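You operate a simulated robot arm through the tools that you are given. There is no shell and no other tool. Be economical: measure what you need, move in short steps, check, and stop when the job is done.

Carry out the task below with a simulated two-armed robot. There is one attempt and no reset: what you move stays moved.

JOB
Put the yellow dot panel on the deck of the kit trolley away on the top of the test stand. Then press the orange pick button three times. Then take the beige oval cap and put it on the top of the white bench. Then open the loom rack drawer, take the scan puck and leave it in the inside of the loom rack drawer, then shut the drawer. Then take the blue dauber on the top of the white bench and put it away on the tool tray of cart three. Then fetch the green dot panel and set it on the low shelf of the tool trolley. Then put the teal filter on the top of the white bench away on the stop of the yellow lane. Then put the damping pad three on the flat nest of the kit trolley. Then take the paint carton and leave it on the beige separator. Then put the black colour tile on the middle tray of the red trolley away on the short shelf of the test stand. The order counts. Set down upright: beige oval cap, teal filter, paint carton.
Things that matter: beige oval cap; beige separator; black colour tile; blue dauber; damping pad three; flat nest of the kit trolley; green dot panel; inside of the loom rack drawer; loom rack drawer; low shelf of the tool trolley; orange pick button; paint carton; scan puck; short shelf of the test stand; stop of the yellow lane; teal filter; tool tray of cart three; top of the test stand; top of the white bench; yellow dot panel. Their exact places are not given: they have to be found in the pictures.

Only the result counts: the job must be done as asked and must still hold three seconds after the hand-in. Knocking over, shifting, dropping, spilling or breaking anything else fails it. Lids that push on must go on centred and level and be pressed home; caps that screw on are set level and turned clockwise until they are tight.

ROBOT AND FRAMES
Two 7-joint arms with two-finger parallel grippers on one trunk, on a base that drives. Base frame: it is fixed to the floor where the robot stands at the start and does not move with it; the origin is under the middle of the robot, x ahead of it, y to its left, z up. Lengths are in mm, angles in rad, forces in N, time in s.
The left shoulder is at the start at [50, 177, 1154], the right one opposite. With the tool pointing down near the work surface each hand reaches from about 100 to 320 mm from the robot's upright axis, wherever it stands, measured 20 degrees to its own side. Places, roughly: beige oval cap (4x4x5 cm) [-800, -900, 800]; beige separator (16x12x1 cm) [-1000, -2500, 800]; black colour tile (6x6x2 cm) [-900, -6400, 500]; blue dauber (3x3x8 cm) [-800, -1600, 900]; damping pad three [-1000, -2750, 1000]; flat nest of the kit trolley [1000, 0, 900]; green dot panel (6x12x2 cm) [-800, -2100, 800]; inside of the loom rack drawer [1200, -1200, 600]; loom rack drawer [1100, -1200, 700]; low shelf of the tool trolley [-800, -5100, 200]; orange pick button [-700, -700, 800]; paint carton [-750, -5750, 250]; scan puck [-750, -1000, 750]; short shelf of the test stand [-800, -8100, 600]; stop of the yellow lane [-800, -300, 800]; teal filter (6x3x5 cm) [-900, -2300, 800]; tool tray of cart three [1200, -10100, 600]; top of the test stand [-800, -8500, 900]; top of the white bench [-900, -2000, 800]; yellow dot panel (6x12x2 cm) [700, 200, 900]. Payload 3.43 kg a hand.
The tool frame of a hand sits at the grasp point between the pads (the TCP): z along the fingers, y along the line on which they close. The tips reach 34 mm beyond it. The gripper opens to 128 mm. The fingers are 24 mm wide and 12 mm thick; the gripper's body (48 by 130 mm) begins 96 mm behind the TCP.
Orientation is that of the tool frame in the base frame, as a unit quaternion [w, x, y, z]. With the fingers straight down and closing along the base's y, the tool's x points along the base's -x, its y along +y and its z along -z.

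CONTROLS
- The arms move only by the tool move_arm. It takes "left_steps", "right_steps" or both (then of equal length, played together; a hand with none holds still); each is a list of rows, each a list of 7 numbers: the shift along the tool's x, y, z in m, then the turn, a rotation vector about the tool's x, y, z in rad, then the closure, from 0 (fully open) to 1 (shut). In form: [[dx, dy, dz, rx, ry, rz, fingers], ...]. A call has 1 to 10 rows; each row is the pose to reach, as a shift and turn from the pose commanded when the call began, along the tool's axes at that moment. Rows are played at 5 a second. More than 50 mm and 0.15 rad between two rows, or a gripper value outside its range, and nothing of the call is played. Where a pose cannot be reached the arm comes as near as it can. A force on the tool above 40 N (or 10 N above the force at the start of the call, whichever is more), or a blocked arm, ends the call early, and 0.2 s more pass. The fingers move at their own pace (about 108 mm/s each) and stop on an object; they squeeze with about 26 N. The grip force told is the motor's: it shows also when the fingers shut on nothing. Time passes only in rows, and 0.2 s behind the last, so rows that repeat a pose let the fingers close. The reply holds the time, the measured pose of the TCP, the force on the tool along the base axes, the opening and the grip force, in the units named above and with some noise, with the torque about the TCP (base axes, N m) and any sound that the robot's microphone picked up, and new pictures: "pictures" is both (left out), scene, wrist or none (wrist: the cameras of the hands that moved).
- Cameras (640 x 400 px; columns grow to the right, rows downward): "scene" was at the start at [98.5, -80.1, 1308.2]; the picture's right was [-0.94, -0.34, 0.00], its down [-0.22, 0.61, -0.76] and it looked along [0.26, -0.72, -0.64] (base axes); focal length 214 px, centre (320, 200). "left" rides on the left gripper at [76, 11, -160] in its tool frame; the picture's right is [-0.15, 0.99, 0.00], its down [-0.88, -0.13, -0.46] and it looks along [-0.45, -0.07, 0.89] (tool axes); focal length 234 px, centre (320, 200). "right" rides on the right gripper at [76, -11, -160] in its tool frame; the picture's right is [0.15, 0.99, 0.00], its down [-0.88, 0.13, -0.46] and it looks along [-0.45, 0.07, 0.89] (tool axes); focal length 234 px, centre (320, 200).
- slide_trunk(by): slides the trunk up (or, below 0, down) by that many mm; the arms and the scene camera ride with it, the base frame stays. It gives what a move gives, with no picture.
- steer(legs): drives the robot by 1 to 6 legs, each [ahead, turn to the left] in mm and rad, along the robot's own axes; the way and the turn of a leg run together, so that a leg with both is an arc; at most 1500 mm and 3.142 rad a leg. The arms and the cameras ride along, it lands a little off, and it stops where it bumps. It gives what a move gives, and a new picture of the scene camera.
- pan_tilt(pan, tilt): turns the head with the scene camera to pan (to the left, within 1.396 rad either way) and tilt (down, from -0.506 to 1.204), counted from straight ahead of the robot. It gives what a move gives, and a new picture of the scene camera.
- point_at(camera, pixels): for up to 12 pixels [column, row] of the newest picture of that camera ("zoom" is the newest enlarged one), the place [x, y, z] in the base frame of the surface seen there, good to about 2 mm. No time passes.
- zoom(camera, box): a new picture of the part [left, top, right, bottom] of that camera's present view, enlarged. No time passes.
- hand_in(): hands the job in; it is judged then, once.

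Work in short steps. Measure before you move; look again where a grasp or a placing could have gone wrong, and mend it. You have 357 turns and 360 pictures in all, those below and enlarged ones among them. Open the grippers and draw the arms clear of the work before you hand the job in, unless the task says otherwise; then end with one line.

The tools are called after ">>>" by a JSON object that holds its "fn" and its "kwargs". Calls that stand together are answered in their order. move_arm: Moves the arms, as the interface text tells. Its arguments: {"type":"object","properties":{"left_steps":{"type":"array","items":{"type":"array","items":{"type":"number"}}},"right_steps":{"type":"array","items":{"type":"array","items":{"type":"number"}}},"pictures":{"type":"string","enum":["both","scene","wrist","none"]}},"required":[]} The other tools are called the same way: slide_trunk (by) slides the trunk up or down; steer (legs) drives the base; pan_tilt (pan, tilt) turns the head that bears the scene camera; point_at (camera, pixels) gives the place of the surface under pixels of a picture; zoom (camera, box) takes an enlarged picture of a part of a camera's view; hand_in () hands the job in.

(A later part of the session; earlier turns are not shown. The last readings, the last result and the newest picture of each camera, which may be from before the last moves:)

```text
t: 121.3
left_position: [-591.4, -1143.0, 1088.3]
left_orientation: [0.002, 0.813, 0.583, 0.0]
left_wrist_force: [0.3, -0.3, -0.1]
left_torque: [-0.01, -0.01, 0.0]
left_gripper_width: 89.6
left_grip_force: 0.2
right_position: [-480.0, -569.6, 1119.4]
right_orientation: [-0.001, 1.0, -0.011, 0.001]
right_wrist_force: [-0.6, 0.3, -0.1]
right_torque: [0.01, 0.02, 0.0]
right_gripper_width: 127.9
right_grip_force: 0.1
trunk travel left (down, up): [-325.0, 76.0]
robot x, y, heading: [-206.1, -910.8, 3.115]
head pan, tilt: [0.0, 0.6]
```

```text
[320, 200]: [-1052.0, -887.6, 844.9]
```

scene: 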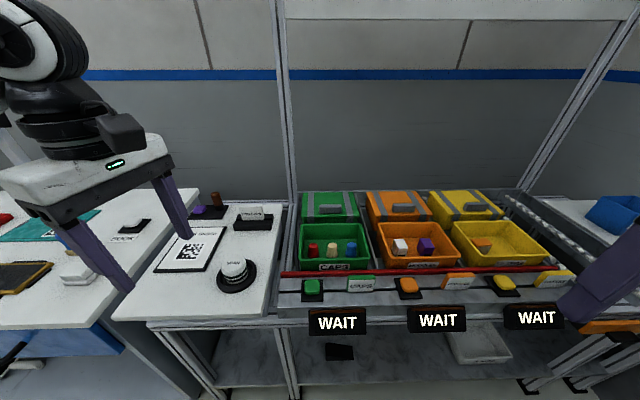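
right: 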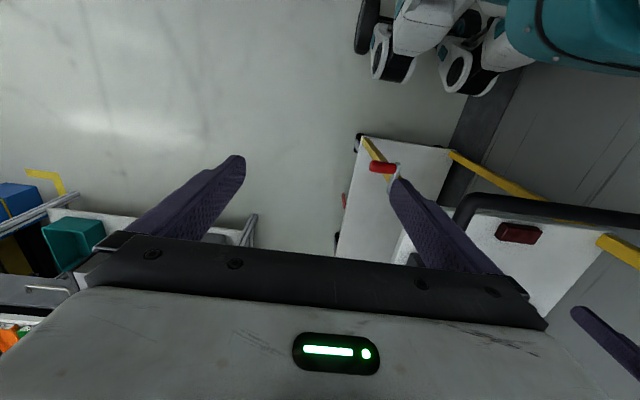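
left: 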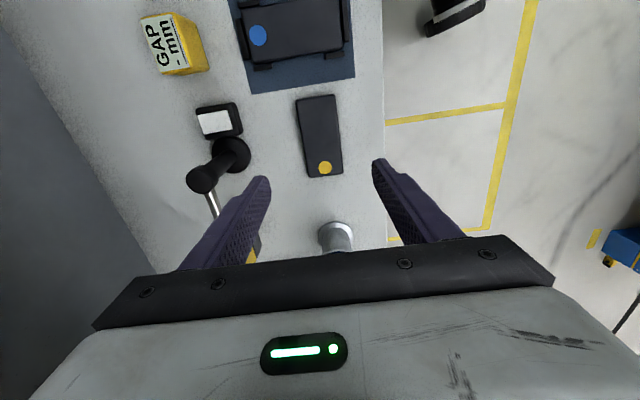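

I remeasure the button and the surrounding bar in the closer picture.

>>> {"fn": "zoom", "kwargs": {"camera": "scene", "box": [280, 200, 480, 325]}}

>>> {"fn": "point_at", "kwargs": {"camera": "scene", "pixels": [[408, 283], [402, 282], [416, 284], [408, 291], [400, 272], [420, 267], [332, 246], [332, 252], [332, 243], [333, 265], [332, 225]]}}

```text
3.20 times, centred on (380, 262) of scene
```

zoom: 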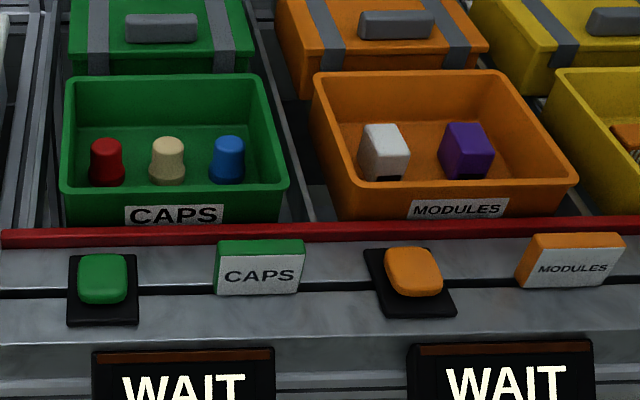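

```text
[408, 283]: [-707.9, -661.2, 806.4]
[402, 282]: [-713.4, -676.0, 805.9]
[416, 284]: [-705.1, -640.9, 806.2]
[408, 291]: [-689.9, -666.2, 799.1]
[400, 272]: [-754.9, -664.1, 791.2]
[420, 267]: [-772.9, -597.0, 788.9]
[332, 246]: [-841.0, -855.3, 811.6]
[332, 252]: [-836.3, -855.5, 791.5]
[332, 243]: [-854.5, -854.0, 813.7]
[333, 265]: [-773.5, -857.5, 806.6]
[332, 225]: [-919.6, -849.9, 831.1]
```

Button centre ≈ (-707,-659,806). I move the right hand above it, shutting the fingers.

>>> {"fn": "move_arm", "kwargs": {"right_steps": [[-0.032, 0.013, 0.01, 0, 0, 0, 0.5], [-0.064, 0.027, 0.03, 0, 0, 0, 1], [-0.096, 0.04, 0.06, 0, 0, 0, 1], [-0.128, 0.054, 0.09, 0, 0, 0, 1], [-0.16, 0.067, 0.12, 0, 0, 0, 1], [-0.192, 0.08, 0.15, 0, 0, 0, 1], [-0.224, 0.094, 0.18, 0, 0, 0, 1], [-0.224, 0.094, 0.215, 0, 0, 0, 1], [-0.224, 0.094, 0.245, 0, 0, 0, 1]]}}

```text
t: 123.3
left_position: [-591.2, -1144.0, 1089.1]
left_orientation: [0.0, 0.813, 0.583, -0.001]
left_wrist_force: [0.3, -0.5, -1.0]
left_torque: [0.01, -0.03, 0.0]
left_gripper_width: 89.6
left_grip_force: 0.1
right_position: [-703.9, -658.9, 876.5]
right_orientation: [0.0, 1.0, -0.01, 0.0]
right_wrist_force: [0.6, -0.5, 0.0]
right_torque: [0.02, -0.01, 0.01]
right_gripper_width: 0.0
right_grip_force: 25.8
trunk travel left (down, up): [-325.0, 76.0]
robot x, y, heading: [-207.8, -909.6, 3.113]
head pan, tilt: [0.0, 0.6]
```

scene: 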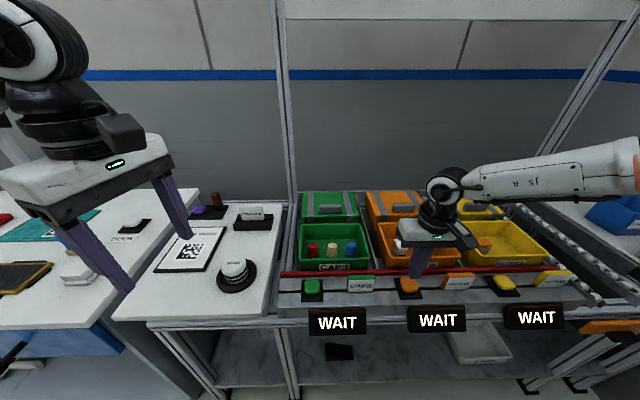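
right: 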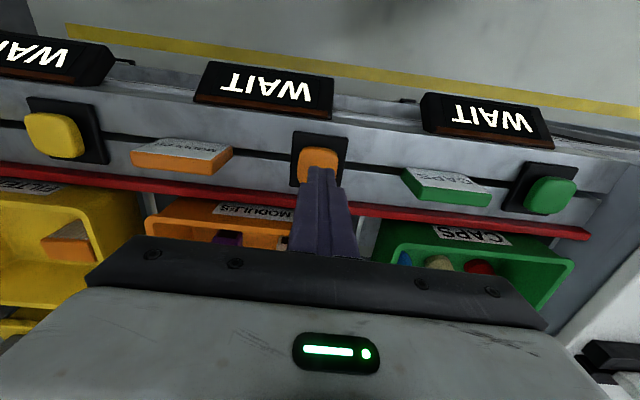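

Tips are at z≈842. I press down slowly for the first press and listen.

>>> {"fn": "move_arm", "kwargs": {"right_steps": [[0, 0, 0.02, 0, 0, 0, 1], [0, 0, 0.032, 0, 0, 0, 1], [0, 0, 0.037, 0, 0, 0, 1], [0, 0, 0.04, 0, 0, 0, 1], [0, 0, 0.042, 0, 0, 0, 1], [0, 0, 0.044, 0, 0, 0, 1]], "pictures": "none"}}

```text
t: 124.7
left_position: [-590.5, -1143.1, 1089.8]
left_orientation: [0.0, 0.812, 0.584, 0.0]
left_wrist_force: [1.1, -0.2, 0.4]
left_torque: [-0.01, -0.02, 0.02]
left_gripper_width: 89.8
left_grip_force: 0.1
right_position: [-696.9, -651.5, 839.4]
right_orientation: [0.0, 1.0, -0.011, 0.0]
right_wrist_force: [-0.3, -0.3, 0.5]
right_torque: [-0.02, 0.03, 0.02]
right_gripper_width: 0.1
right_grip_force: 26.1
right hand out of reach, approached as far as the arm can: row 2, 3, 4, 5, 6
trunk travel left (down, up): [-325.0, 76.0]
robot x, y, heading: [-209.8, -912.0, 3.115]
head pan, tilt: [0.0, 0.6]
```

The pose is out of reach at this depth (hand drifted 8 mm), so the button isn't pressed. I raise the hand and drive 70 mm closer.

>>> {"fn": "move_arm", "kwargs": {"right_steps": [[0, 0, -0.03, 0, 0, 0, 1], [0, 0, -0.07, 0, 0, 0, 1]], "pictures": "none"}}

>>> {"fn": "steer", "kwargs": {"legs": [[70, 0]]}}

```text
t: 125.3
left_position: [-589.5, -1142.6, 1089.6]
left_orientation: [0.0, 0.813, 0.583, 0.0]
left_wrist_force: [0.3, 0.4, 0.9]
left_torque: [0.02, 0.04, 0.03]
left_gripper_width: 89.7
left_grip_force: 0.0
right_position: [-695.0, -651.3, 909.4]
right_orientation: [-0.001, 1.0, -0.011, 0.001]
right_wrist_force: [0.4, -0.3, 1.2]
right_torque: [0.0, 0.0, 0.0]
right_gripper_width: 0.1
right_grip_force: 25.5
trunk travel left (down, up): [-325.0, 76.0]
robot x, y, heading: [-210.6, -909.5, 3.117]
head pan, tilt: [0.0, 0.6]
```

```text
t: 126.3
left_position: [-659.6, -1141.8, 1089.4]
left_orientation: [0.0, 0.813, 0.583, 0.0]
left_wrist_force: [-0.5, 0.1, 0.2]
left_torque: [-0.04, -0.02, 0.03]
left_gripper_width: 89.5
left_grip_force: 0.1
right_position: [-763.9, -650.3, 908.7]
right_orientation: [-0.001, 1.0, -0.009, 0.001]
right_wrist_force: [-0.3, 0.6, 0.1]
right_torque: [0.03, -0.01, -0.01]
right_gripper_width: 0.2
right_grip_force: 25.9
trunk travel left (down, up): [-325.0, 76.0]
robot x, y, heading: [-275.3, -909.3, 3.111]
head pan, tilt: [0.0, 0.6]
```

scene: 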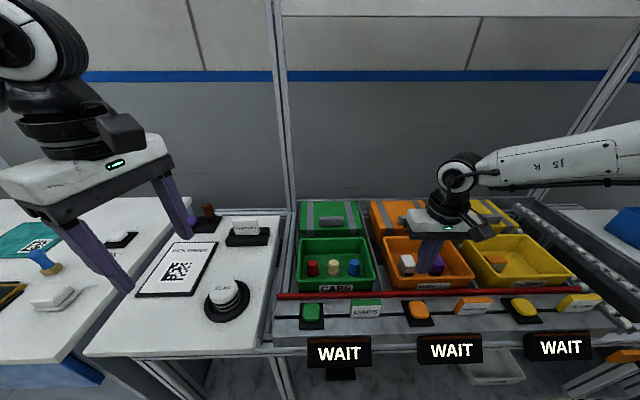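

Now I put the hand over the button at (-706,-659) and down to just above it.

>>> {"fn": "move_arm", "kwargs": {"right_steps": [[0.03, 0.004, 0, 0, 0, 0, 1], [0.058, 0.008, 0, 0, 0, 0, 1], [0.058, 0.008, 0.03, 0, 0, 0, 1], [0.058, 0.008, 0.055, 0, 0, 0, 1]], "pictures": "wrist"}}

```text
t: 127.3
left_position: [-660.5, -1142.3, 1088.9]
left_orientation: [0.0, 0.813, 0.583, -0.001]
left_wrist_force: [0.2, -0.1, 0.1]
left_torque: [0.01, -0.02, -0.02]
left_gripper_width: 89.2
left_grip_force: 0.2
right_position: [-707.0, -660.4, 853.9]
right_orientation: [-0.001, 1.0, -0.011, 0.0]
right_wrist_force: [0.3, 0.0, 0.2]
right_torque: [-0.01, 0.01, 0.02]
right_gripper_width: 0.3
right_grip_force: 25.9
trunk travel left (down, up): [-325.0, 76.0]
robot x, y, heading: [-275.9, -907.5, 3.118]
head pan, tilt: [0.0, 0.6]
```

right: 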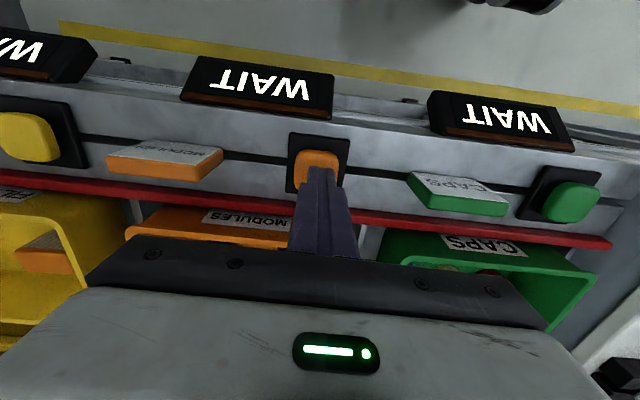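

Tips at z≈820, in reach. I press down in small steps.

>>> {"fn": "move_arm", "kwargs": {"right_steps": [[0, 0, 0.01, 0, 0, 0, 1], [0, 0, 0.014, 0, 0, 0, 1], [0, 0, 0.017, 0, 0, 0, 1], [0, 0, 0.019, 0, 0, 0, 1], [0, 0, 0.021, 0, 0, 0, 1], [0, 0, 0.023, 0, 0, 0, 1]], "pictures": "wrist"}}

```text
t: 128.7
left_position: [-658.0, -1142.5, 1089.3]
left_orientation: [-0.001, 0.813, 0.583, -0.001]
left_wrist_force: [0.3, 0.1, -0.1]
left_torque: [0.02, 0.01, 0.0]
left_gripper_width: 89.5
left_grip_force: 0.0
right_position: [-706.4, -660.5, 832.8]
right_orientation: [0.001, 1.0, -0.01, -0.003]
right_wrist_force: [0.2, -8.2, 16.6]
right_torque: [-0.24, 0.08, 0.01]
right_gripper_width: 0.1
right_grip_force: 26.5
trunk travel left (down, up): [-325.0, 76.0]
robot x, y, heading: [-275.8, -912.4, 3.116]
head pan, tilt: [0.0, 0.6]
heard: click
```

right: 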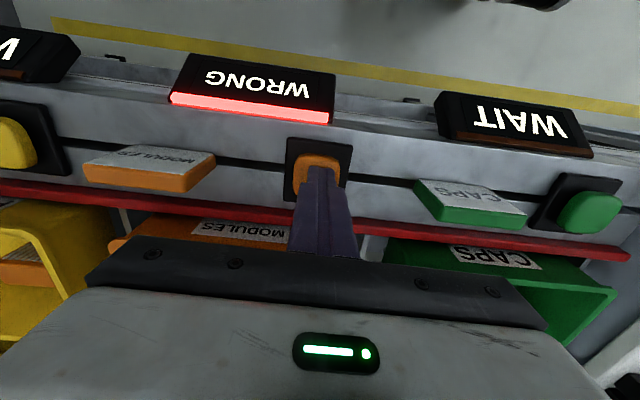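

A click; the display shows "WRONG", but the job asks for three presses of this button. I lift and press the second time.

>>> {"fn": "move_arm", "kwargs": {"right_steps": [[0, 0, -0.01, 0, 0, 0, 1], [0, 0, -0.022, 0, 0, 0, 1], [0, 0, -0.022, 0, 0, 0, 1], [0, 0, -0.022, 0, 0, 0, 1], [0, 0, -0.01, 0, 0, 0, 1], [0, 0, -0.006, 0, 0, 0, 1], [0, 0, -0.003, 0, 0, 0, 1], [0, 0, 0.0, 0, 0, 0, 1], [0, 0, 0.0, 0, 0, 0, 1]], "pictures": "wrist"}}

```text
t: 130.7
left_position: [-656.1, -1141.8, 1089.8]
left_orientation: [-0.001, 0.812, 0.583, 0.0]
left_wrist_force: [0.0, 0.9, 0.0]
left_torque: [-0.03, 0.01, -0.04]
left_gripper_width: 89.5
left_grip_force: 0.1
right_position: [-707.4, -659.4, 833.0]
right_orientation: [-0.001, 1.0, -0.009, -0.003]
right_wrist_force: [0.8, 6.9, 24.9]
right_torque: [0.28, 0.08, -0.07]
right_gripper_width: 0.2
right_grip_force: 26.1
trunk travel left (down, up): [-325.0, 76.0]
robot x, y, heading: [-277.0, -912.5, 3.116]
head pan, tilt: [0.0, 0.6]
heard: click
```

right: 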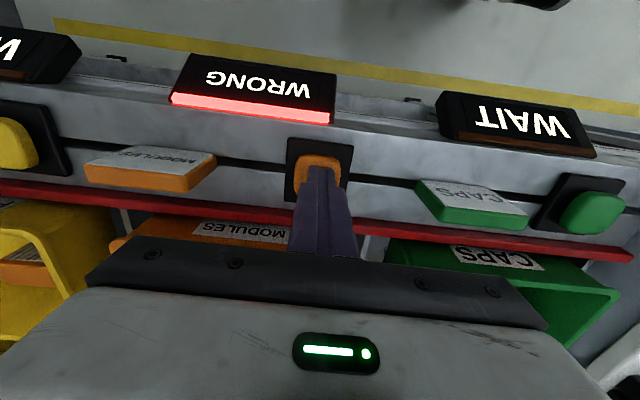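

A second click. The third press.

>>> {"fn": "move_arm", "kwargs": {"right_steps": [[0, 0, -0.01, 0, 0, 0, 1], [0, 0, -0.022, 0, 0, 0, 1], [0, 0, -0.022, 0, 0, 0, 1], [0, 0, -0.022, 0, 0, 0, 1], [0, 0, -0.01, 0, 0, 0, 1], [0, 0, -0.006, 0, 0, 0, 1], [0, 0, -0.003, 0, 0, 0, 1], [0, 0, 0.0, 0, 0, 0, 1], [0, 0, 0.0, 0, 0, 0, 1]], "pictures": "none"}}

>>> {"fn": "move_arm", "kwargs": {"right_steps": [[0, 0, -0.03, 0, 0, 0, 1], [0, 0, -0.07, 0, 0, 0, 0.8], [0, 0, -0.11, 0, 0, 0, 0.6], [0, 0, -0.15, 0, 0, 0, 0.6]], "pictures": "scene"}}

```text
t: 132.7
left_position: [-657.9, -1142.0, 1089.9]
left_orientation: [-0.002, 0.813, 0.583, 0.0]
left_wrist_force: [-0.2, -0.4, 0.5]
left_torque: [0.03, -0.01, 0.0]
left_gripper_width: 89.3
left_grip_force: 0.1
right_position: [-705.2, -659.5, 832.3]
right_orientation: [-0.001, 1.0, -0.011, -0.001]
right_wrist_force: [6.8, 3.7, 23.4]
right_torque: [0.19, -0.11, -0.09]
right_gripper_width: 0.0
right_grip_force: 25.9
trunk travel left (down, up): [-325.0, 76.0]
robot x, y, heading: [-279.9, -908.0, 3.116]
head pan, tilt: [0.0, 0.6]
heard: click
```

```text
t: 133.7
left_position: [-658.0, -1142.6, 1089.0]
left_orientation: [0.0, 0.813, 0.583, 0.0]
left_wrist_force: [0.0, -0.2, 0.5]
left_torque: [0.03, 0.02, 0.02]
left_gripper_width: 89.5
left_grip_force: 0.0
right_position: [-703.8, -659.6, 981.4]
right_orientation: [0.0, 1.0, -0.009, 0.0]
right_wrist_force: [-0.1, -0.4, -0.2]
right_torque: [-0.03, 0.01, 0.01]
right_gripper_width: 51.3
right_grip_force: 0.0
trunk travel left (down, up): [-325.0, 76.0]
robot x, y, heading: [-276.0, -912.3, 3.113]
head pan, tilt: [0.0, 0.6]
```

scene: 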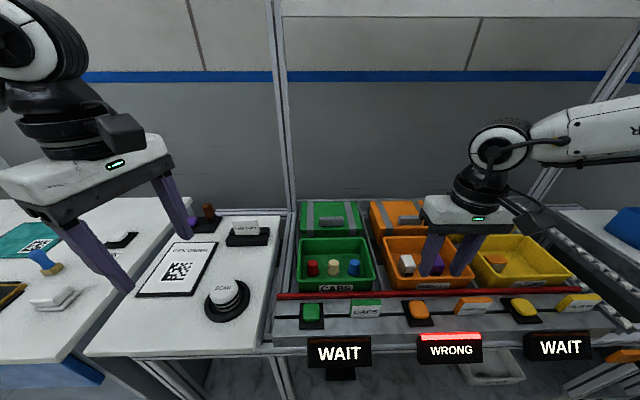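

Three clicks were heard. Now I zoom in on the green bin with the caps.

>>> {"fn": "zoom", "kwargs": {"camera": "scene", "box": [285, 190, 385, 300]}}

>>> {"fn": "point_at", "kwargs": {"camera": "scene", "pixels": [[313, 263], [333, 262], [353, 261], [333, 270], [333, 275], [343, 272], [323, 273], [333, 250], [333, 286], [322, 262], [343, 262], [300, 265]]}}

```text
3.64 times, centred on (335, 245) of scene
```

zoom: 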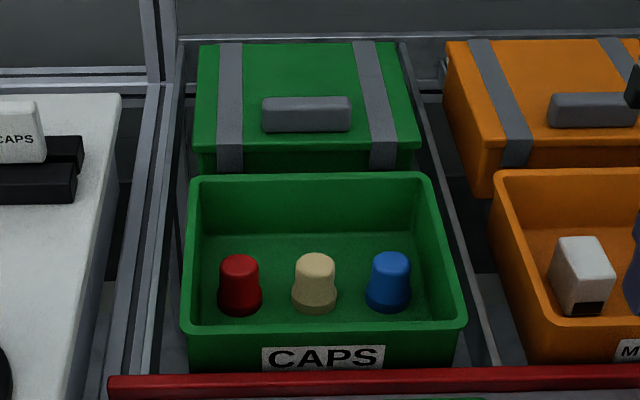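

```text
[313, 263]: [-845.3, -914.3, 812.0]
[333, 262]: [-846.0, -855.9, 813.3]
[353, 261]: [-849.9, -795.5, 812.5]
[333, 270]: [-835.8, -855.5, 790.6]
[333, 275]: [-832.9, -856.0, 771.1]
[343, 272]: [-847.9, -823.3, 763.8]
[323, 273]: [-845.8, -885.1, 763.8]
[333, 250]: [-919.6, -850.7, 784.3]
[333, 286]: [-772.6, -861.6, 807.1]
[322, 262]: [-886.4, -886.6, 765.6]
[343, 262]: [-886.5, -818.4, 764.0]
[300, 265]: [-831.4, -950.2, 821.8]
```

The beige cap centre is ≈(-851,-856), standing on z=764, top 813; neighbours are 60 mm away along y, so I grip along x. I move the right hand over with a quarter turn.

>>> {"fn": "move_arm", "kwargs": {"right_steps": [[-0.014, 0.02, 0, 0, 0, 0.149, 0.45], [-0.029, 0.04, 0, 0, 0, 0.298, 0.45], [-0.043, 0.06, 0, 0, 0, 0.447, 0.45], [-0.057, 0.08, 0, 0, 0, 0.596, 0.45], [-0.072, 0.1, 0, 0, 0, 0.745, 0.45], [-0.086, 0.12, 0, 0, 0, 0.894, 0.45], [-0.1, 0.14, 0, 0, 0, 1.043, 0.45], [-0.115, 0.16, 0, 0, 0, 1.192, 0.45], [-0.129, 0.18, 0, 0, 0, 1.341, 0.45], [-0.143, 0.199, 0, 0, 0, 1.49, 0.45]]}}

```text
t: 135.9
left_position: [-658.9, -1141.4, 1089.2]
left_orientation: [0.0, 0.813, 0.583, -0.001]
left_wrist_force: [0.2, -0.3, 1.1]
left_torque: [0.0, -0.05, -0.02]
left_gripper_width: 89.5
left_grip_force: 0.0
right_position: [-757.7, -739.0, 995.7]
right_orientation: [0.003, 0.727, -0.687, -0.001]
right_wrist_force: [0.3, -0.2, 0.7]
right_torque: [-0.01, 0.02, 0.01]
right_gripper_width: 70.5
right_grip_force: 0.0
right hand out of reach, approached as far as the arm can: row 4, 5, 6, 7, 8, 9, 10
trunk travel left (down, up): [-325.0, 76.0]
robot x, y, heading: [-275.1, -907.6, 3.116]
head pan, tilt: [0.0, 0.6]
```

scene: 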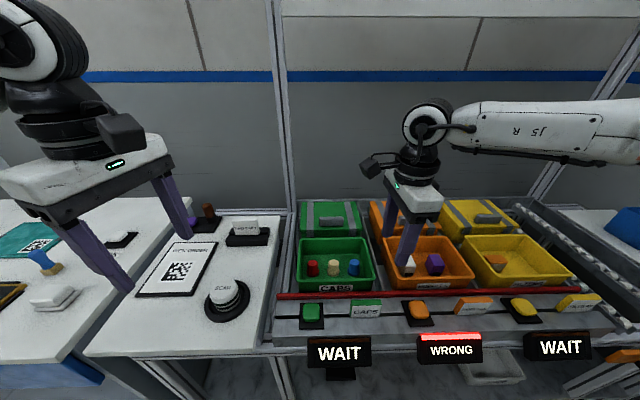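
right: 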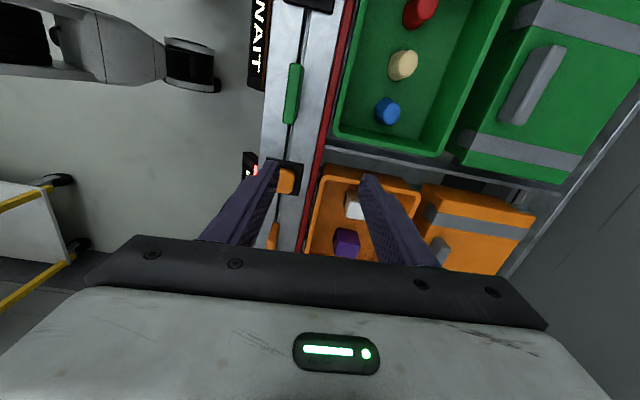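

The pose with this yaw is out of reach so high up. I test going lower while moving toward the cap, still above the bins.

>>> {"fn": "move_arm", "kwargs": {"right_steps": [[0, 0, 0.04, 0, 0, 0, 0.45], [0.03, 0.025, 0.075, 0, 0, 0, 0.45], [0.06, 0.05, 0.075, 0, 0, 0, 0.45], [0.09, 0.07, 0.075, 0, 0, 0, 0.45], [0.112, 0.09, 0.075, 0, 0, 0, 0.45]], "pictures": "wrist"}}

```text
refused: row 2 steps farther than a row can; nothing moved
```

Smaller steps.

>>> {"fn": "move_arm", "kwargs": {"right_steps": [[0, 0, 0.04, 0, 0, 0, 0.45], [0.025, 0.02, 0.07, 0, 0, 0, 0.45], [0.05, 0.045, 0.07, 0, 0, 0, 0.45], [0.08, 0.07, 0.07, 0, 0, 0, 0.45], [0.112, 0.09, 0.07, 0, 0, 0, 0.45]], "pictures": "wrist"}}

```text
t: 137.1
left_position: [-659.0, -1142.2, 1090.7]
left_orientation: [0.0, 0.813, 0.583, 0.001]
left_wrist_force: [0.8, -0.1, -0.2]
left_torque: [0.0, 0.01, 0.02]
left_gripper_width: 89.7
left_grip_force: 0.0
right_position: [-750.7, -733.3, 950.3]
right_orientation: [0.0, 0.729, -0.685, 0.001]
right_wrist_force: [-0.3, 1.0, -0.2]
right_torque: [0.01, 0.01, 0.0]
right_gripper_width: 70.4
right_grip_force: 0.2
right hand out of reach, approached as far as the arm can: row 1, 2, 3, 4, 5
trunk travel left (down, up): [-325.0, 76.0]
robot x, y, heading: [-276.7, -912.3, 3.119]
head pan, tilt: [0.0, 0.6]
```

right: 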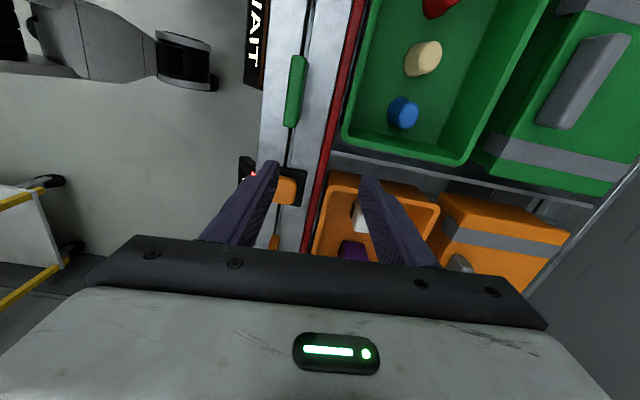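

This yaw hits a joint limit. I rise, turn the other way past neutral, and try the opposite quarter turn.

>>> {"fn": "move_arm", "kwargs": {"right_steps": [[0, 0, -0.03, 0, 0, -0.149, 0.45], [0, 0, -0.05, 0, 0, -0.298, 0.45], [0, 0, -0.05, 0, 0, -0.447, 0.45], [0, 0, -0.05, 0, 0, -0.596, 0.45], [0, 0, -0.05, 0, 0, -0.745, 0.45], [0, 0, -0.05, 0, 0, -0.894, 0.45], [0, 0, -0.05, 0, 0, -1.043, 0.45], [0, 0, -0.05, 0, 0, -1.192, 0.45], [0, 0, -0.05, 0, 0, -1.341, 0.45], [0, 0, -0.05, 0, 0, -1.49, 0.45]], "pictures": "none"}}

>>> {"fn": "move_arm", "kwargs": {"right_steps": [[-0.009, 0.012, 0, 0, 0, -0.149, 0.45], [-0.018, 0.024, 0, 0, 0, -0.298, 0.45], [-0.027, 0.036, 0, 0, 0, -0.447, 0.45], [-0.036, 0.048, 0, 0, 0, -0.596, 0.45], [-0.045, 0.06, 0, 0, 0, -0.745, 0.45], [-0.055, 0.072, 0, 0, 0, -0.894, 0.45], [-0.065, 0.084, 0, 0, 0, -1.043, 0.45], [-0.075, 0.096, 0, 0, 0, -1.192, 0.45], [-0.085, 0.108, 0, 0, 0, -1.341, 0.45], [-0.095, 0.12, 0, 0, 0, -1.49, 0.45]], "pictures": "both"}}

```text
t: 139.3
left_position: [-659.6, -1141.8, 1089.5]
left_orientation: [0.0, 0.812, 0.583, 0.0]
left_wrist_force: [0.7, 0.4, 0.1]
left_torque: [0.01, -0.01, -0.02]
left_gripper_width: 89.6
left_grip_force: 0.1
right_position: [-746.1, -730.1, 1006.2]
right_orientation: [-0.002, 1.0, -0.008, 0.0]
right_wrist_force: [0.1, 0.2, -1.1]
right_torque: [0.02, 0.02, -0.01]
right_gripper_width: 70.4
right_grip_force: 0.1
trunk travel left (down, up): [-325.0, 76.0]
robot x, y, heading: [-276.7, -906.4, 3.117]
head pan, tilt: [0.0, 0.6]
```

```text
t: 141.5
left_position: [-658.9, -1141.1, 1088.8]
left_orientation: [0.0, 0.812, 0.583, -0.001]
left_wrist_force: [-0.3, -0.1, 0.6]
left_torque: [0.0, -0.02, -0.02]
left_gripper_width: 89.6
left_grip_force: 0.1
right_position: [-609.4, -800.3, 967.3]
right_orientation: [-0.019, 0.76, 0.65, -0.021]
right_wrist_force: [-0.4, 0.3, -0.7]
right_torque: [0.03, 0.0, 0.01]
right_gripper_width: 70.2
right_grip_force: 0.0
right hand out of reach, approached as far as the arm can: row 2, 3, 4, 5, 6, 7, 8, 9, 10
trunk travel left (down, up): [-325.0, 76.0]
robot x, y, heading: [-278.9, -908.4, 3.117]
head pan, tilt: [0.0, 0.6]
```

scene: 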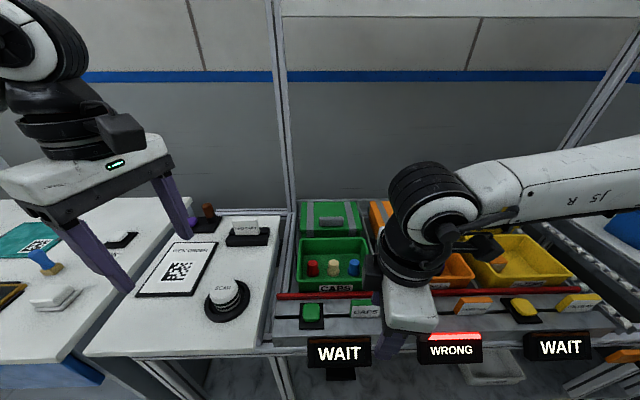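
right: 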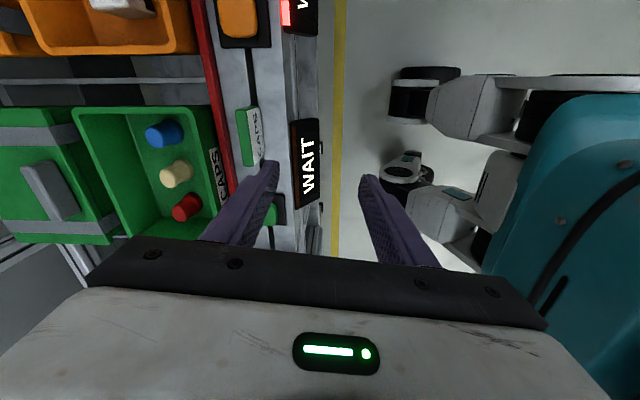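

The negative turn is worse. I level and raise the hand, turn it back, then turn the base left so the cap lies straight ahead of the right shoulder.

>>> {"fn": "move_arm", "kwargs": {"right_steps": [[0, 0, -0.02, -0.028, 0.003, 0, 0.45], [0, 0, -0.05, -0.056, 0.007, 0, 0.45]], "pictures": "none"}}

>>> {"fn": "move_arm", "kwargs": {"right_steps": [[0, 0, 0, 0, 0, 0.149, 0.45], [0, 0, 0, 0, 0, 0.298, 0.45], [0, 0, 0, 0, 0, 0.447, 0.45], [0, 0, 0, 0, 0, 0.596, 0.45], [0, 0, 0, 0, 0, 0.745, 0.45], [0, 0, 0, 0, 0, 0.894, 0.45], [0, 0, 0, 0, 0, 1.043, 0.45], [0, 0, 0, 0, 0, 1.192, 0.45], [0, 0, 0, 0, 0, 1.341, 0.45], [0, 0, 0, 0, 0, 1.49, 0.45]], "pictures": "none"}}

>>> {"fn": "steer", "kwargs": {"legs": [[0, 0.33]]}}

```text
t: 142.1
left_position: [-657.9, -1141.7, 1089.1]
left_orientation: [0.0, 0.812, 0.583, 0.001]
left_wrist_force: [0.0, -0.4, 0.5]
left_torque: [-0.01, 0.02, -0.01]
left_gripper_width: 89.7
left_grip_force: 0.1
right_position: [-593.4, -806.7, 1021.3]
right_orientation: [-0.002, 0.764, 0.646, -0.002]
right_wrist_force: [-0.1, 0.0, 0.3]
right_torque: [-0.02, 0.01, 0.0]
right_gripper_width: 70.2
right_grip_force: 0.0
right hand out of reach, approached as far as the arm can: row 2
trunk travel left (down, up): [-325.0, 76.0]
robot x, y, heading: [-276.4, -911.0, 3.114]
head pan, tilt: [0.0, 0.6]
```

```text
t: 144.3
left_position: [-658.6, -1141.8, 1090.1]
left_orientation: [0.0, 0.813, 0.582, 0.0]
left_wrist_force: [0.4, 0.8, -0.6]
left_torque: [0.03, -0.04, 0.0]
left_gripper_width: 89.6
left_grip_force: 0.0
right_position: [-591.1, -808.9, 1023.8]
right_orientation: [0.002, 0.999, -0.039, 0.0]
right_wrist_force: [-0.4, 0.4, -0.1]
right_torque: [0.02, 0.01, 0.0]
right_gripper_width: 70.5
right_grip_force: 0.1
trunk travel left (down, up): [-325.0, 76.0]
robot x, y, heading: [-276.9, -909.1, 3.115]
head pan, tilt: [0.0, 0.6]
```

```text
t: 145.7
left_position: [-561.8, -1254.1, 1088.9]
left_orientation: [0.0, 0.704, 0.71, -0.001]
left_wrist_force: [-0.2, 0.4, -0.6]
left_torque: [0.01, 0.04, -0.01]
left_gripper_width: 89.6
left_grip_force: 0.0
right_position: [-606.5, -918.9, 1022.4]
right_orientation: [0.001, 0.992, 0.128, 0.0]
right_wrist_force: [-0.5, -0.6, -0.3]
right_torque: [-0.01, 0.03, 0.02]
right_gripper_width: 70.4
right_grip_force: 0.1
trunk travel left (down, up): [-325.0, 76.0]
robot x, y, heading: [-274.1, -909.1, -2.833]
head pan, tilt: [0.0, 0.6]
```

scene: 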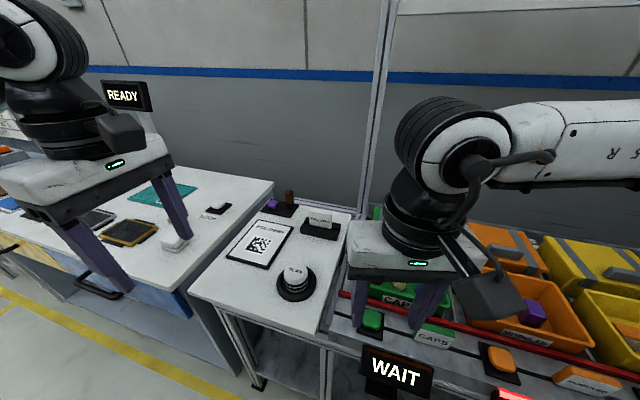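

Cap is now straight ahead of the right shoulder. I move the hand over it with the 1.49 rad turn.

>>> {"fn": "move_arm", "kwargs": {"right_steps": [[-0.022, -0.0123, 0.006, 0, 0, 0.149, 0.45], [-0.044, -0.0246, 0.012, 0, 0, 0.298, 0.45], [-0.066, -0.0369, 0.018, 0, 0, 0.447, 0.45], [-0.088, -0.0492, 0.024, 0, 0, 0.596, 0.45], [-0.11, -0.0615, 0.03, 0, 0, 0.745, 0.45], [-0.132, -0.0738, 0.036, 0, 0, 0.894, 0.45], [-0.154, -0.0861, 0.042, 0, 0, 1.043, 0.45], [-0.176, -0.0984, 0.048, 0, 0, 1.192, 0.45], [-0.198, -0.111, 0.054, 0, 0, 1.341, 0.45], [-0.22, -0.123, 0.06, 0, 0, 1.49, 0.45]], "pictures": "wrist"}}

```text
t: 147.9
left_position: [-561.6, -1254.4, 1088.9]
left_orientation: [0.0, 0.704, 0.71, 0.0]
left_wrist_force: [-0.2, -0.2, 0.3]
left_torque: [-0.04, 0.01, 0.01]
left_gripper_width: 89.7
left_grip_force: 0.0
right_position: [-853.0, -854.1, 964.1]
right_orientation: [0.001, 0.815, -0.58, 0.001]
right_wrist_force: [0.2, 0.4, -0.2]
right_torque: [0.0, -0.04, -0.02]
right_gripper_width: 70.3
right_grip_force: 0.0
trunk travel left (down, up): [-325.0, 76.0]
robot x, y, heading: [-275.5, -909.1, -2.832]
head pan, tilt: [0.0, 0.6]
```

right: 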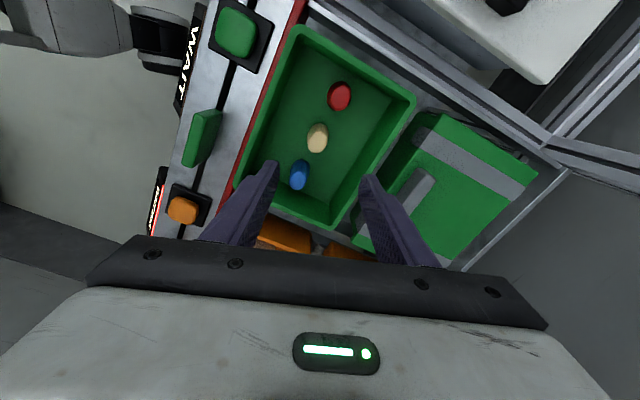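

The hand is over the cap. I measure the cap (317,135) with the right camera.

>>> {"fn": "point_at", "kwargs": {"camera": "right", "pixels": [[317, 128], [319, 124], [316, 136], [310, 138], [326, 130], [299, 168], [341, 92], [316, 148]]}}

>>> {"fn": "zoom", "kwargs": {"camera": "right", "box": [240, 60, 400, 220]}}

```text
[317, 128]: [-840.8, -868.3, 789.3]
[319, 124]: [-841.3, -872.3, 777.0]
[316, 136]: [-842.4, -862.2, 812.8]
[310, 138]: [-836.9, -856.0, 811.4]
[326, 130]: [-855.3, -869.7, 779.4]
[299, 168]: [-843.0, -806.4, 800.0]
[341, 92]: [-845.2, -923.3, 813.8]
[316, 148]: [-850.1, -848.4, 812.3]
```

```text
2.50 times, centred on (320, 140) of right
```

zoom: 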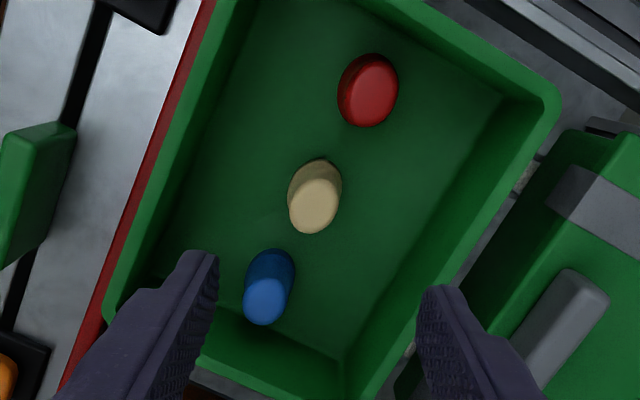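

Cap centre ≈(-847,-856). Trim and lower to TCP z≈806.

>>> {"fn": "move_arm", "kwargs": {"right_steps": [[0.0035, -0.004, 0.04, 0, 0, 0, 0.45], [0.0035, -0.004, 0.08, 0, 0, 0, 0.45], [0.0035, -0.004, 0.12, 0, 0, 0, 0.45], [0.0035, -0.004, 0.14, 0, 0, 0, 0.45], [0.0035, -0.004, 0.157, 0, 0, 0, 0.45]], "pictures": "wrist"}}

```text
t: 149.1
left_position: [-561.0, -1254.7, 1089.9]
left_orientation: [0.0, 0.705, 0.709, 0.001]
left_wrist_force: [-0.5, 0.0, 0.1]
left_torque: [0.03, -0.02, 0.01]
left_gripper_width: 89.7
left_grip_force: 0.0
right_position: [-824.0, -820.2, 834.7]
right_orientation: [0.002, 0.816, -0.579, 0.0]
right_wrist_force: [1.1, -0.8, -0.5]
right_torque: [0.0, -0.02, 0.01]
right_gripper_width: 70.6
right_grip_force: 0.1
right hand out of reach, approached as far as the arm can: row 2, 3, 4, 5
trunk travel left (down, up): [-325.0, 76.0]
robot x, y, heading: [-277.2, -908.8, -2.834]
head pan, tilt: [0.0, 0.6]
```

right: 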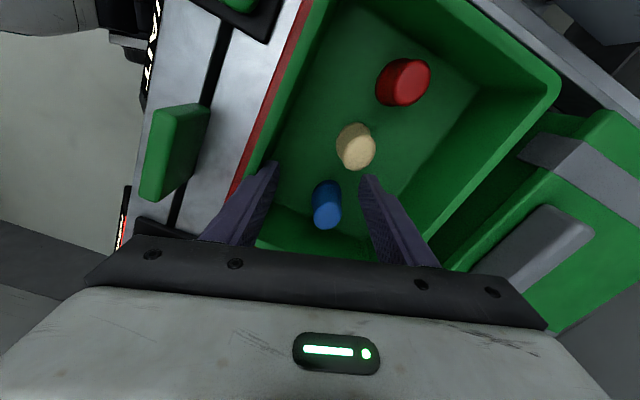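

Out of reach again; I lift straight up at once and lower the trunk to extend the low reach.

>>> {"fn": "move_arm", "kwargs": {"right_steps": [[0, 0, -0.04, 0, 0, 0, 0.45], [0, 0, -0.08, 0, 0, 0, 0.45], [0, 0, -0.12, 0, 0, 0, 0.45], [0, 0, -0.16, 0, 0, 0, 0.45]], "pictures": "wrist"}}

>>> {"fn": "slide_trunk", "kwargs": {"by": -100}}

```text
t: 150.1
left_position: [-561.8, -1253.1, 1090.1]
left_orientation: [0.0, 0.705, 0.709, 0.0]
left_wrist_force: [-0.2, 0.1, 0.7]
left_torque: [-0.02, 0.01, 0.03]
left_gripper_width: 89.6
left_grip_force: 0.0
right_position: [-823.8, -822.4, 995.0]
right_orientation: [0.002, 0.816, -0.578, 0.001]
right_wrist_force: [0.3, 0.3, -0.4]
right_torque: [-0.02, 0.04, 0.02]
right_gripper_width: 70.4
right_grip_force: 0.0
trunk travel left (down, up): [-325.0, 76.0]
robot x, y, heading: [-274.8, -912.9, -2.838]
head pan, tilt: [0.0, 0.6]
```

right: 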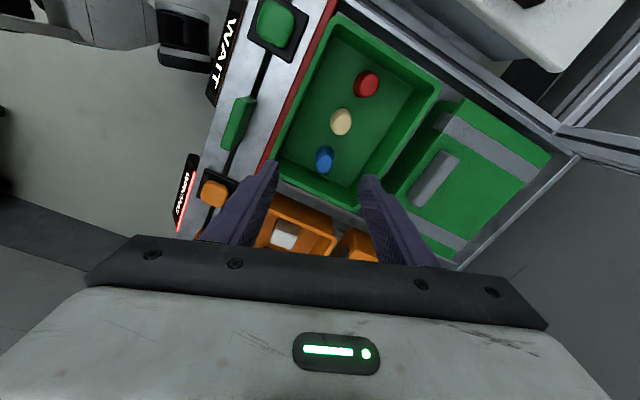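

```text
t: 151.5
left_position: [-562.3, -1254.3, 989.5]
left_orientation: [0.0, 0.705, 0.709, 0.0]
left_wrist_force: [0.2, 0.5, 0.4]
left_torque: [-0.02, -0.01, -0.02]
left_gripper_width: 89.8
left_grip_force: 0.0
right_position: [-823.2, -823.5, 895.8]
right_orientation: [0.002, 0.816, -0.578, 0.001]
right_wrist_force: [-0.4, -0.7, 1.0]
right_torque: [0.01, 0.01, 0.0]
right_gripper_width: 70.4
right_grip_force: 0.0
trunk travel left (down, up): [-225.0, 176.0]
robot x, y, heading: [-277.1, -910.1, -2.831]
head pan, tilt: [0.0, 0.6]
```

Now I shift over the cap at this height, then check reach.

>>> {"fn": "move_arm", "kwargs": {"right_steps": [[0.012, 0.017, 0, 0, 0, 0, 0.45], [0.023, 0.0335, 0, 0, 0, 0, 0.45], [0.023, 0.0335, 0.02, 0, 0, 0, 0.45]], "pictures": "wrist"}}

```text
t: 152.3
left_position: [-560.9, -1254.8, 990.3]
left_orientation: [0.0, 0.705, 0.71, 0.0]
left_wrist_force: [0.1, -0.4, -0.6]
left_torque: [-0.03, 0.03, -0.01]
left_gripper_width: 89.8
left_grip_force: 0.1
right_position: [-846.8, -857.2, 874.2]
right_orientation: [0.002, 0.816, -0.578, 0.002]
right_wrist_force: [-0.8, -1.1, -0.5]
right_torque: [0.01, 0.0, 0.01]
right_gripper_width: 70.7
right_grip_force: 0.1
trunk travel left (down, up): [-225.0, 176.0]
robot x, y, heading: [-276.2, -908.5, -2.834]
head pan, tilt: [0.0, 0.6]
```

right: 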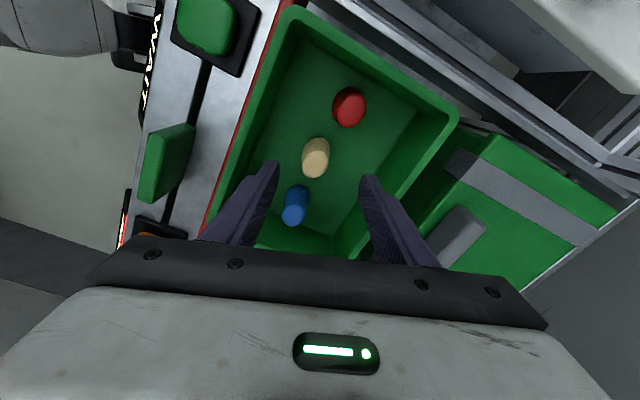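

In reach now. I lower to z≈838 then 806.

>>> {"fn": "move_arm", "kwargs": {"right_steps": [[0, 0, 0.02, 0, 0, 0, 0.45], [0, 0, 0.036, 0, 0, 0, 0.45]], "pictures": "wrist"}}

```text
t: 152.9
left_position: [-562.4, -1254.1, 990.1]
left_orientation: [-0.001, 0.704, 0.71, 0.0]
left_wrist_force: [0.9, -0.2, 0.1]
left_torque: [-0.05, -0.01, -0.03]
left_gripper_width: 89.6
left_grip_force: 0.1
right_position: [-847.3, -856.2, 842.6]
right_orientation: [0.001, 0.816, -0.578, 0.001]
right_wrist_force: [-0.5, -0.1, 0.6]
right_torque: [-0.01, -0.01, -0.02]
right_gripper_width: 70.4
right_grip_force: 0.0
trunk travel left (down, up): [-225.0, 176.0]
robot x, y, heading: [-278.0, -909.0, -2.839]
head pan, tilt: [0.0, 0.6]
```

right: 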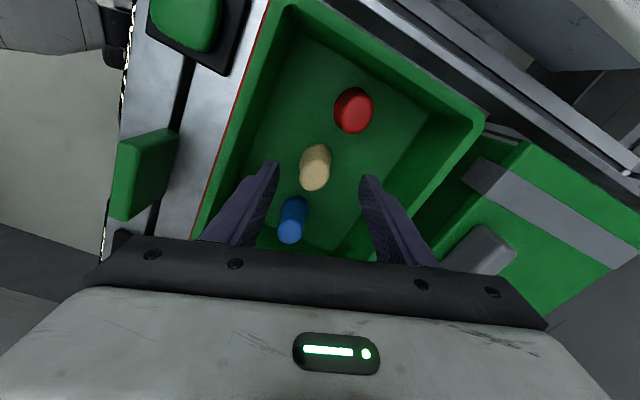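

Fingers straddle the beige cap and miss the blue one. Down 36 mm and close.

>>> {"fn": "move_arm", "kwargs": {"right_steps": [[0, 0, 0.02, 0, 0, 0, 0.45], [0, 0, 0.036, 0, 0, 0, 0.45], [0, 0, 0.036, 0, 0, 0, 0.6], [0, 0, 0.036, 0, 0, 0, 1], [0, 0, 0.036, 0, 0, 0, 1]], "pictures": "wrist"}}

```text
t: 154.1
left_position: [-562.1, -1253.6, 989.7]
left_orientation: [0.0, 0.705, 0.709, 0.0]
left_wrist_force: [0.3, 0.6, -0.3]
left_torque: [0.01, -0.01, 0.0]
left_gripper_width: 89.6
left_grip_force: 0.1
right_position: [-844.6, -850.8, 804.4]
right_orientation: [0.004, 0.816, -0.578, 0.002]
right_wrist_force: [0.1, 0.5, -0.7]
right_torque: [-0.02, 0.03, 0.01]
right_gripper_width: 29.0
right_grip_force: 26.4
right hand out of reach, approached as far as the arm can: row 2, 3, 4, 5
trunk travel left (down, up): [-225.0, 176.0]
robot x, y, heading: [-277.1, -909.6, -2.833]
head pan, tilt: [0.0, 0.6]
```

right: 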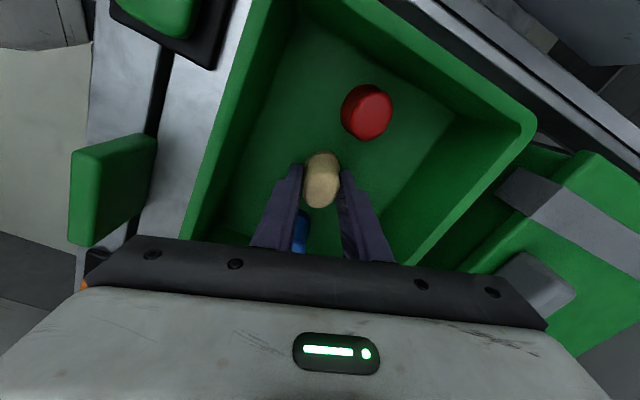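

Gripped at 29 mm. I lift straight up.

>>> {"fn": "move_arm", "kwargs": {"right_steps": [[0, 0, -0.02, 0, 0, 0, 1], [0, 0, -0.05, 0, 0, 0, 1], [0, 0, -0.09, 0, 0, 0, 1], [0, 0, -0.13, 0, 0, 0, 1], [0, 0, -0.17, 0, 0, 0, 1]]}}

```text
t: 155.3
left_position: [-561.8, -1254.6, 989.5]
left_orientation: [0.0, 0.704, 0.71, 0.001]
left_wrist_force: [0.7, 0.7, 0.3]
left_torque: [0.01, 0.05, 0.0]
left_gripper_width: 89.7
left_grip_force: 0.0
right_position: [-843.2, -850.3, 977.1]
right_orientation: [0.0, 0.816, -0.578, 0.001]
right_wrist_force: [0.1, 0.1, -1.0]
right_torque: [-0.03, -0.01, 0.0]
right_gripper_width: 28.7
right_grip_force: 25.9
trunk travel left (down, up): [-225.0, 176.0]
robot x, y, heading: [-274.6, -913.1, -2.834]
head pan, tilt: [0.0, 0.6]
```

scene: 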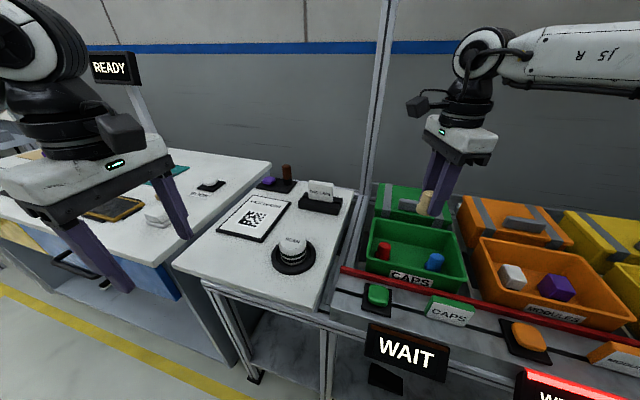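
right: 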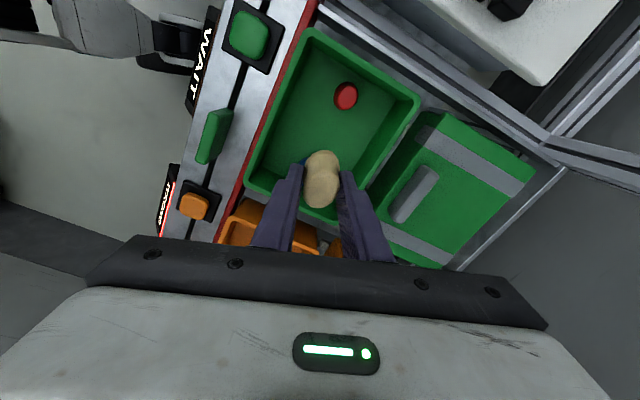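

Cap is held. I retract the right arm, back up and turn left toward the bench.

>>> {"fn": "move_arm", "kwargs": {"right_steps": [[0, -0.04, 0, 0, 0, 0, 1], [0, -0.08, 0, 0, 0, 0, 1], [0, -0.12, 0, 0, 0, 0, 1], [0, -0.16, 0, 0, 0, 0, 1], [0.005, -0.2, 0, 0, 0, 0, 1]], "pictures": "none"}}

>>> {"fn": "steer", "kwargs": {"legs": [[-200, 0], [0, 1.2], [600, 0]]}}

>>> {"fn": "pan_tilt", "kwargs": {"pan": -1.2, "tilt": 0.6}}

```text
t: 156.5
left_position: [-562.6, -1253.8, 989.9]
left_orientation: [0.0, 0.705, 0.71, 0.0]
left_wrist_force: [-0.7, 0.3, 0.3]
left_torque: [-0.01, -0.03, -0.01]
left_gripper_width: 89.4
left_grip_force: 0.0
right_position: [-653.4, -786.3, 973.9]
right_orientation: [0.001, 0.816, -0.579, 0.001]
right_wrist_force: [-0.3, 0.3, -0.5]
right_torque: [0.05, -0.01, 0.02]
right_gripper_width: 28.7
right_grip_force: 26.4
trunk travel left (down, up): [-225.0, 176.0]
robot x, y, heading: [-278.1, -912.6, -2.836]
head pan, tilt: [0.0, 0.6]
```

```text
t: 163.9
left_position: [72.4, -1837.7, 989.5]
left_orientation: [0.001, 0.189, 0.982, 0.0]
left_wrist_force: [0.1, -0.1, -0.7]
left_torque: [0.02, 0.02, 0.0]
left_gripper_width: 89.4
left_grip_force: 0.0
right_position: [-396.8, -1746.2, 974.3]
right_orientation: [0.0, 1.0, -0.024, 0.002]
right_wrist_force: [0.7, 0.0, -0.8]
right_torque: [0.01, 0.02, 0.03]
right_gripper_width: 28.7
right_grip_force: 25.9
trunk travel left (down, up): [-225.0, 176.0]
robot x, y, heading: [-141.0, -1443.7, -1.649]
head pan, tilt: [0.0, 0.6]
```

scene: 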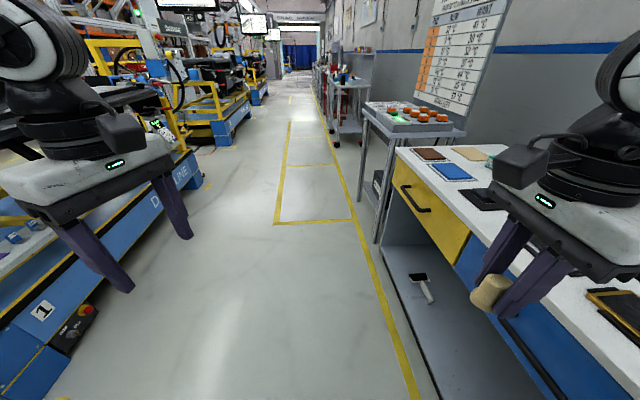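

```text
t: 165.3
left_position: [71.0, -1836.5, 989.5]
left_orientation: [0.0, 0.189, 0.982, 0.0]
left_wrist_force: [0.0, 0.2, 0.3]
left_torque: [-0.04, 0.0, 0.01]
left_gripper_width: 89.5
left_grip_force: 0.0
right_position: [-396.2, -1745.6, 974.7]
right_orientation: [0.0, 1.0, -0.024, 0.002]
right_wrist_force: [0.1, -0.1, 0.9]
right_torque: [-0.01, 0.01, 0.0]
right_gripper_width: 28.7
right_grip_force: 25.9
trunk travel left (down, up): [-225.0, 176.0]
robot x, y, heading: [-141.2, -1444.7, -1.649]
head pan, tilt: [-1.201, 0.6]
```

scene: 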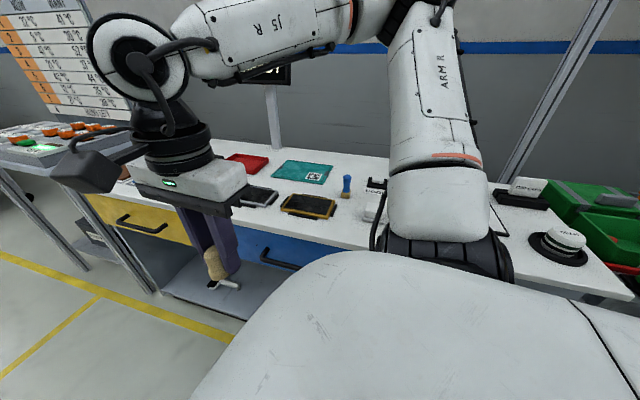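

I turn right to face the white bench and view its top.

>>> {"fn": "steer", "kwargs": {"legs": [[250, 0], [0, -1.49]]}}

>>> {"fn": "pan_tilt", "kwargs": {"pan": 0.1, "tilt": 0.6}}

```text
t: 170.9
left_position: [-539.9, -1927.3, 989.3]
left_orientation: [0.0, 0.81, 0.586, -0.001]
left_wrist_force: [-0.7, -0.2, -0.4]
left_torque: [0.02, 0.0, 0.04]
left_gripper_width: 89.6
left_grip_force: 0.1
right_position: [-477.6, -1454.8, 974.9]
right_orientation: [0.001, 0.711, -0.703, 0.001]
right_wrist_force: [-0.5, -0.3, -0.4]
right_torque: [0.0, 0.0, 0.04]
right_gripper_width: 28.6
right_grip_force: 25.6
trunk travel left (down, up): [-225.0, 176.0]
robot x, y, heading: [-160.7, -1696.7, 3.127]
head pan, tilt: [-1.201, 0.6]
```

scene: 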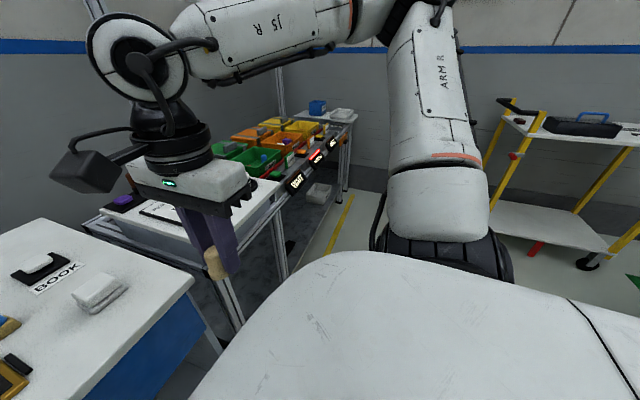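

```text
t: 172.3
left_position: [-540.2, -1928.3, 990.1]
left_orientation: [0.0, 0.811, 0.586, 0.0]
left_wrist_force: [-0.4, -0.4, -0.9]
left_torque: [-0.02, -0.01, 0.01]
left_gripper_width: 89.4
left_grip_force: 0.1
right_position: [-478.5, -1454.7, 974.0]
right_orientation: [0.001, 0.711, -0.703, 0.001]
right_wrist_force: [0.9, 0.4, -0.3]
right_torque: [0.01, -0.07, 0.0]
right_gripper_width: 28.5
right_grip_force: 25.7
trunk travel left (down, up): [-225.0, 176.0]
robot x, y, heading: [-158.9, -1693.3, 3.123]
head pan, tilt: [0.099, 0.6]
```

scene: 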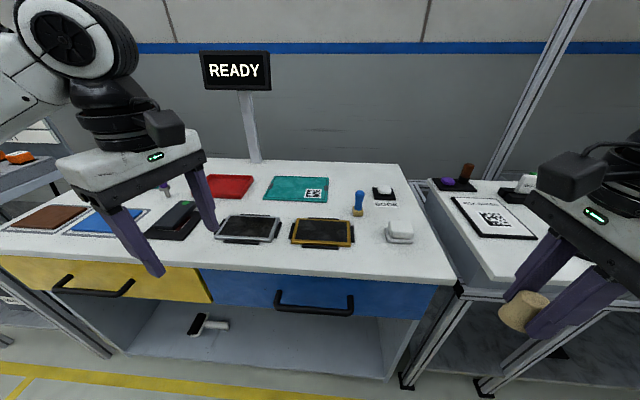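

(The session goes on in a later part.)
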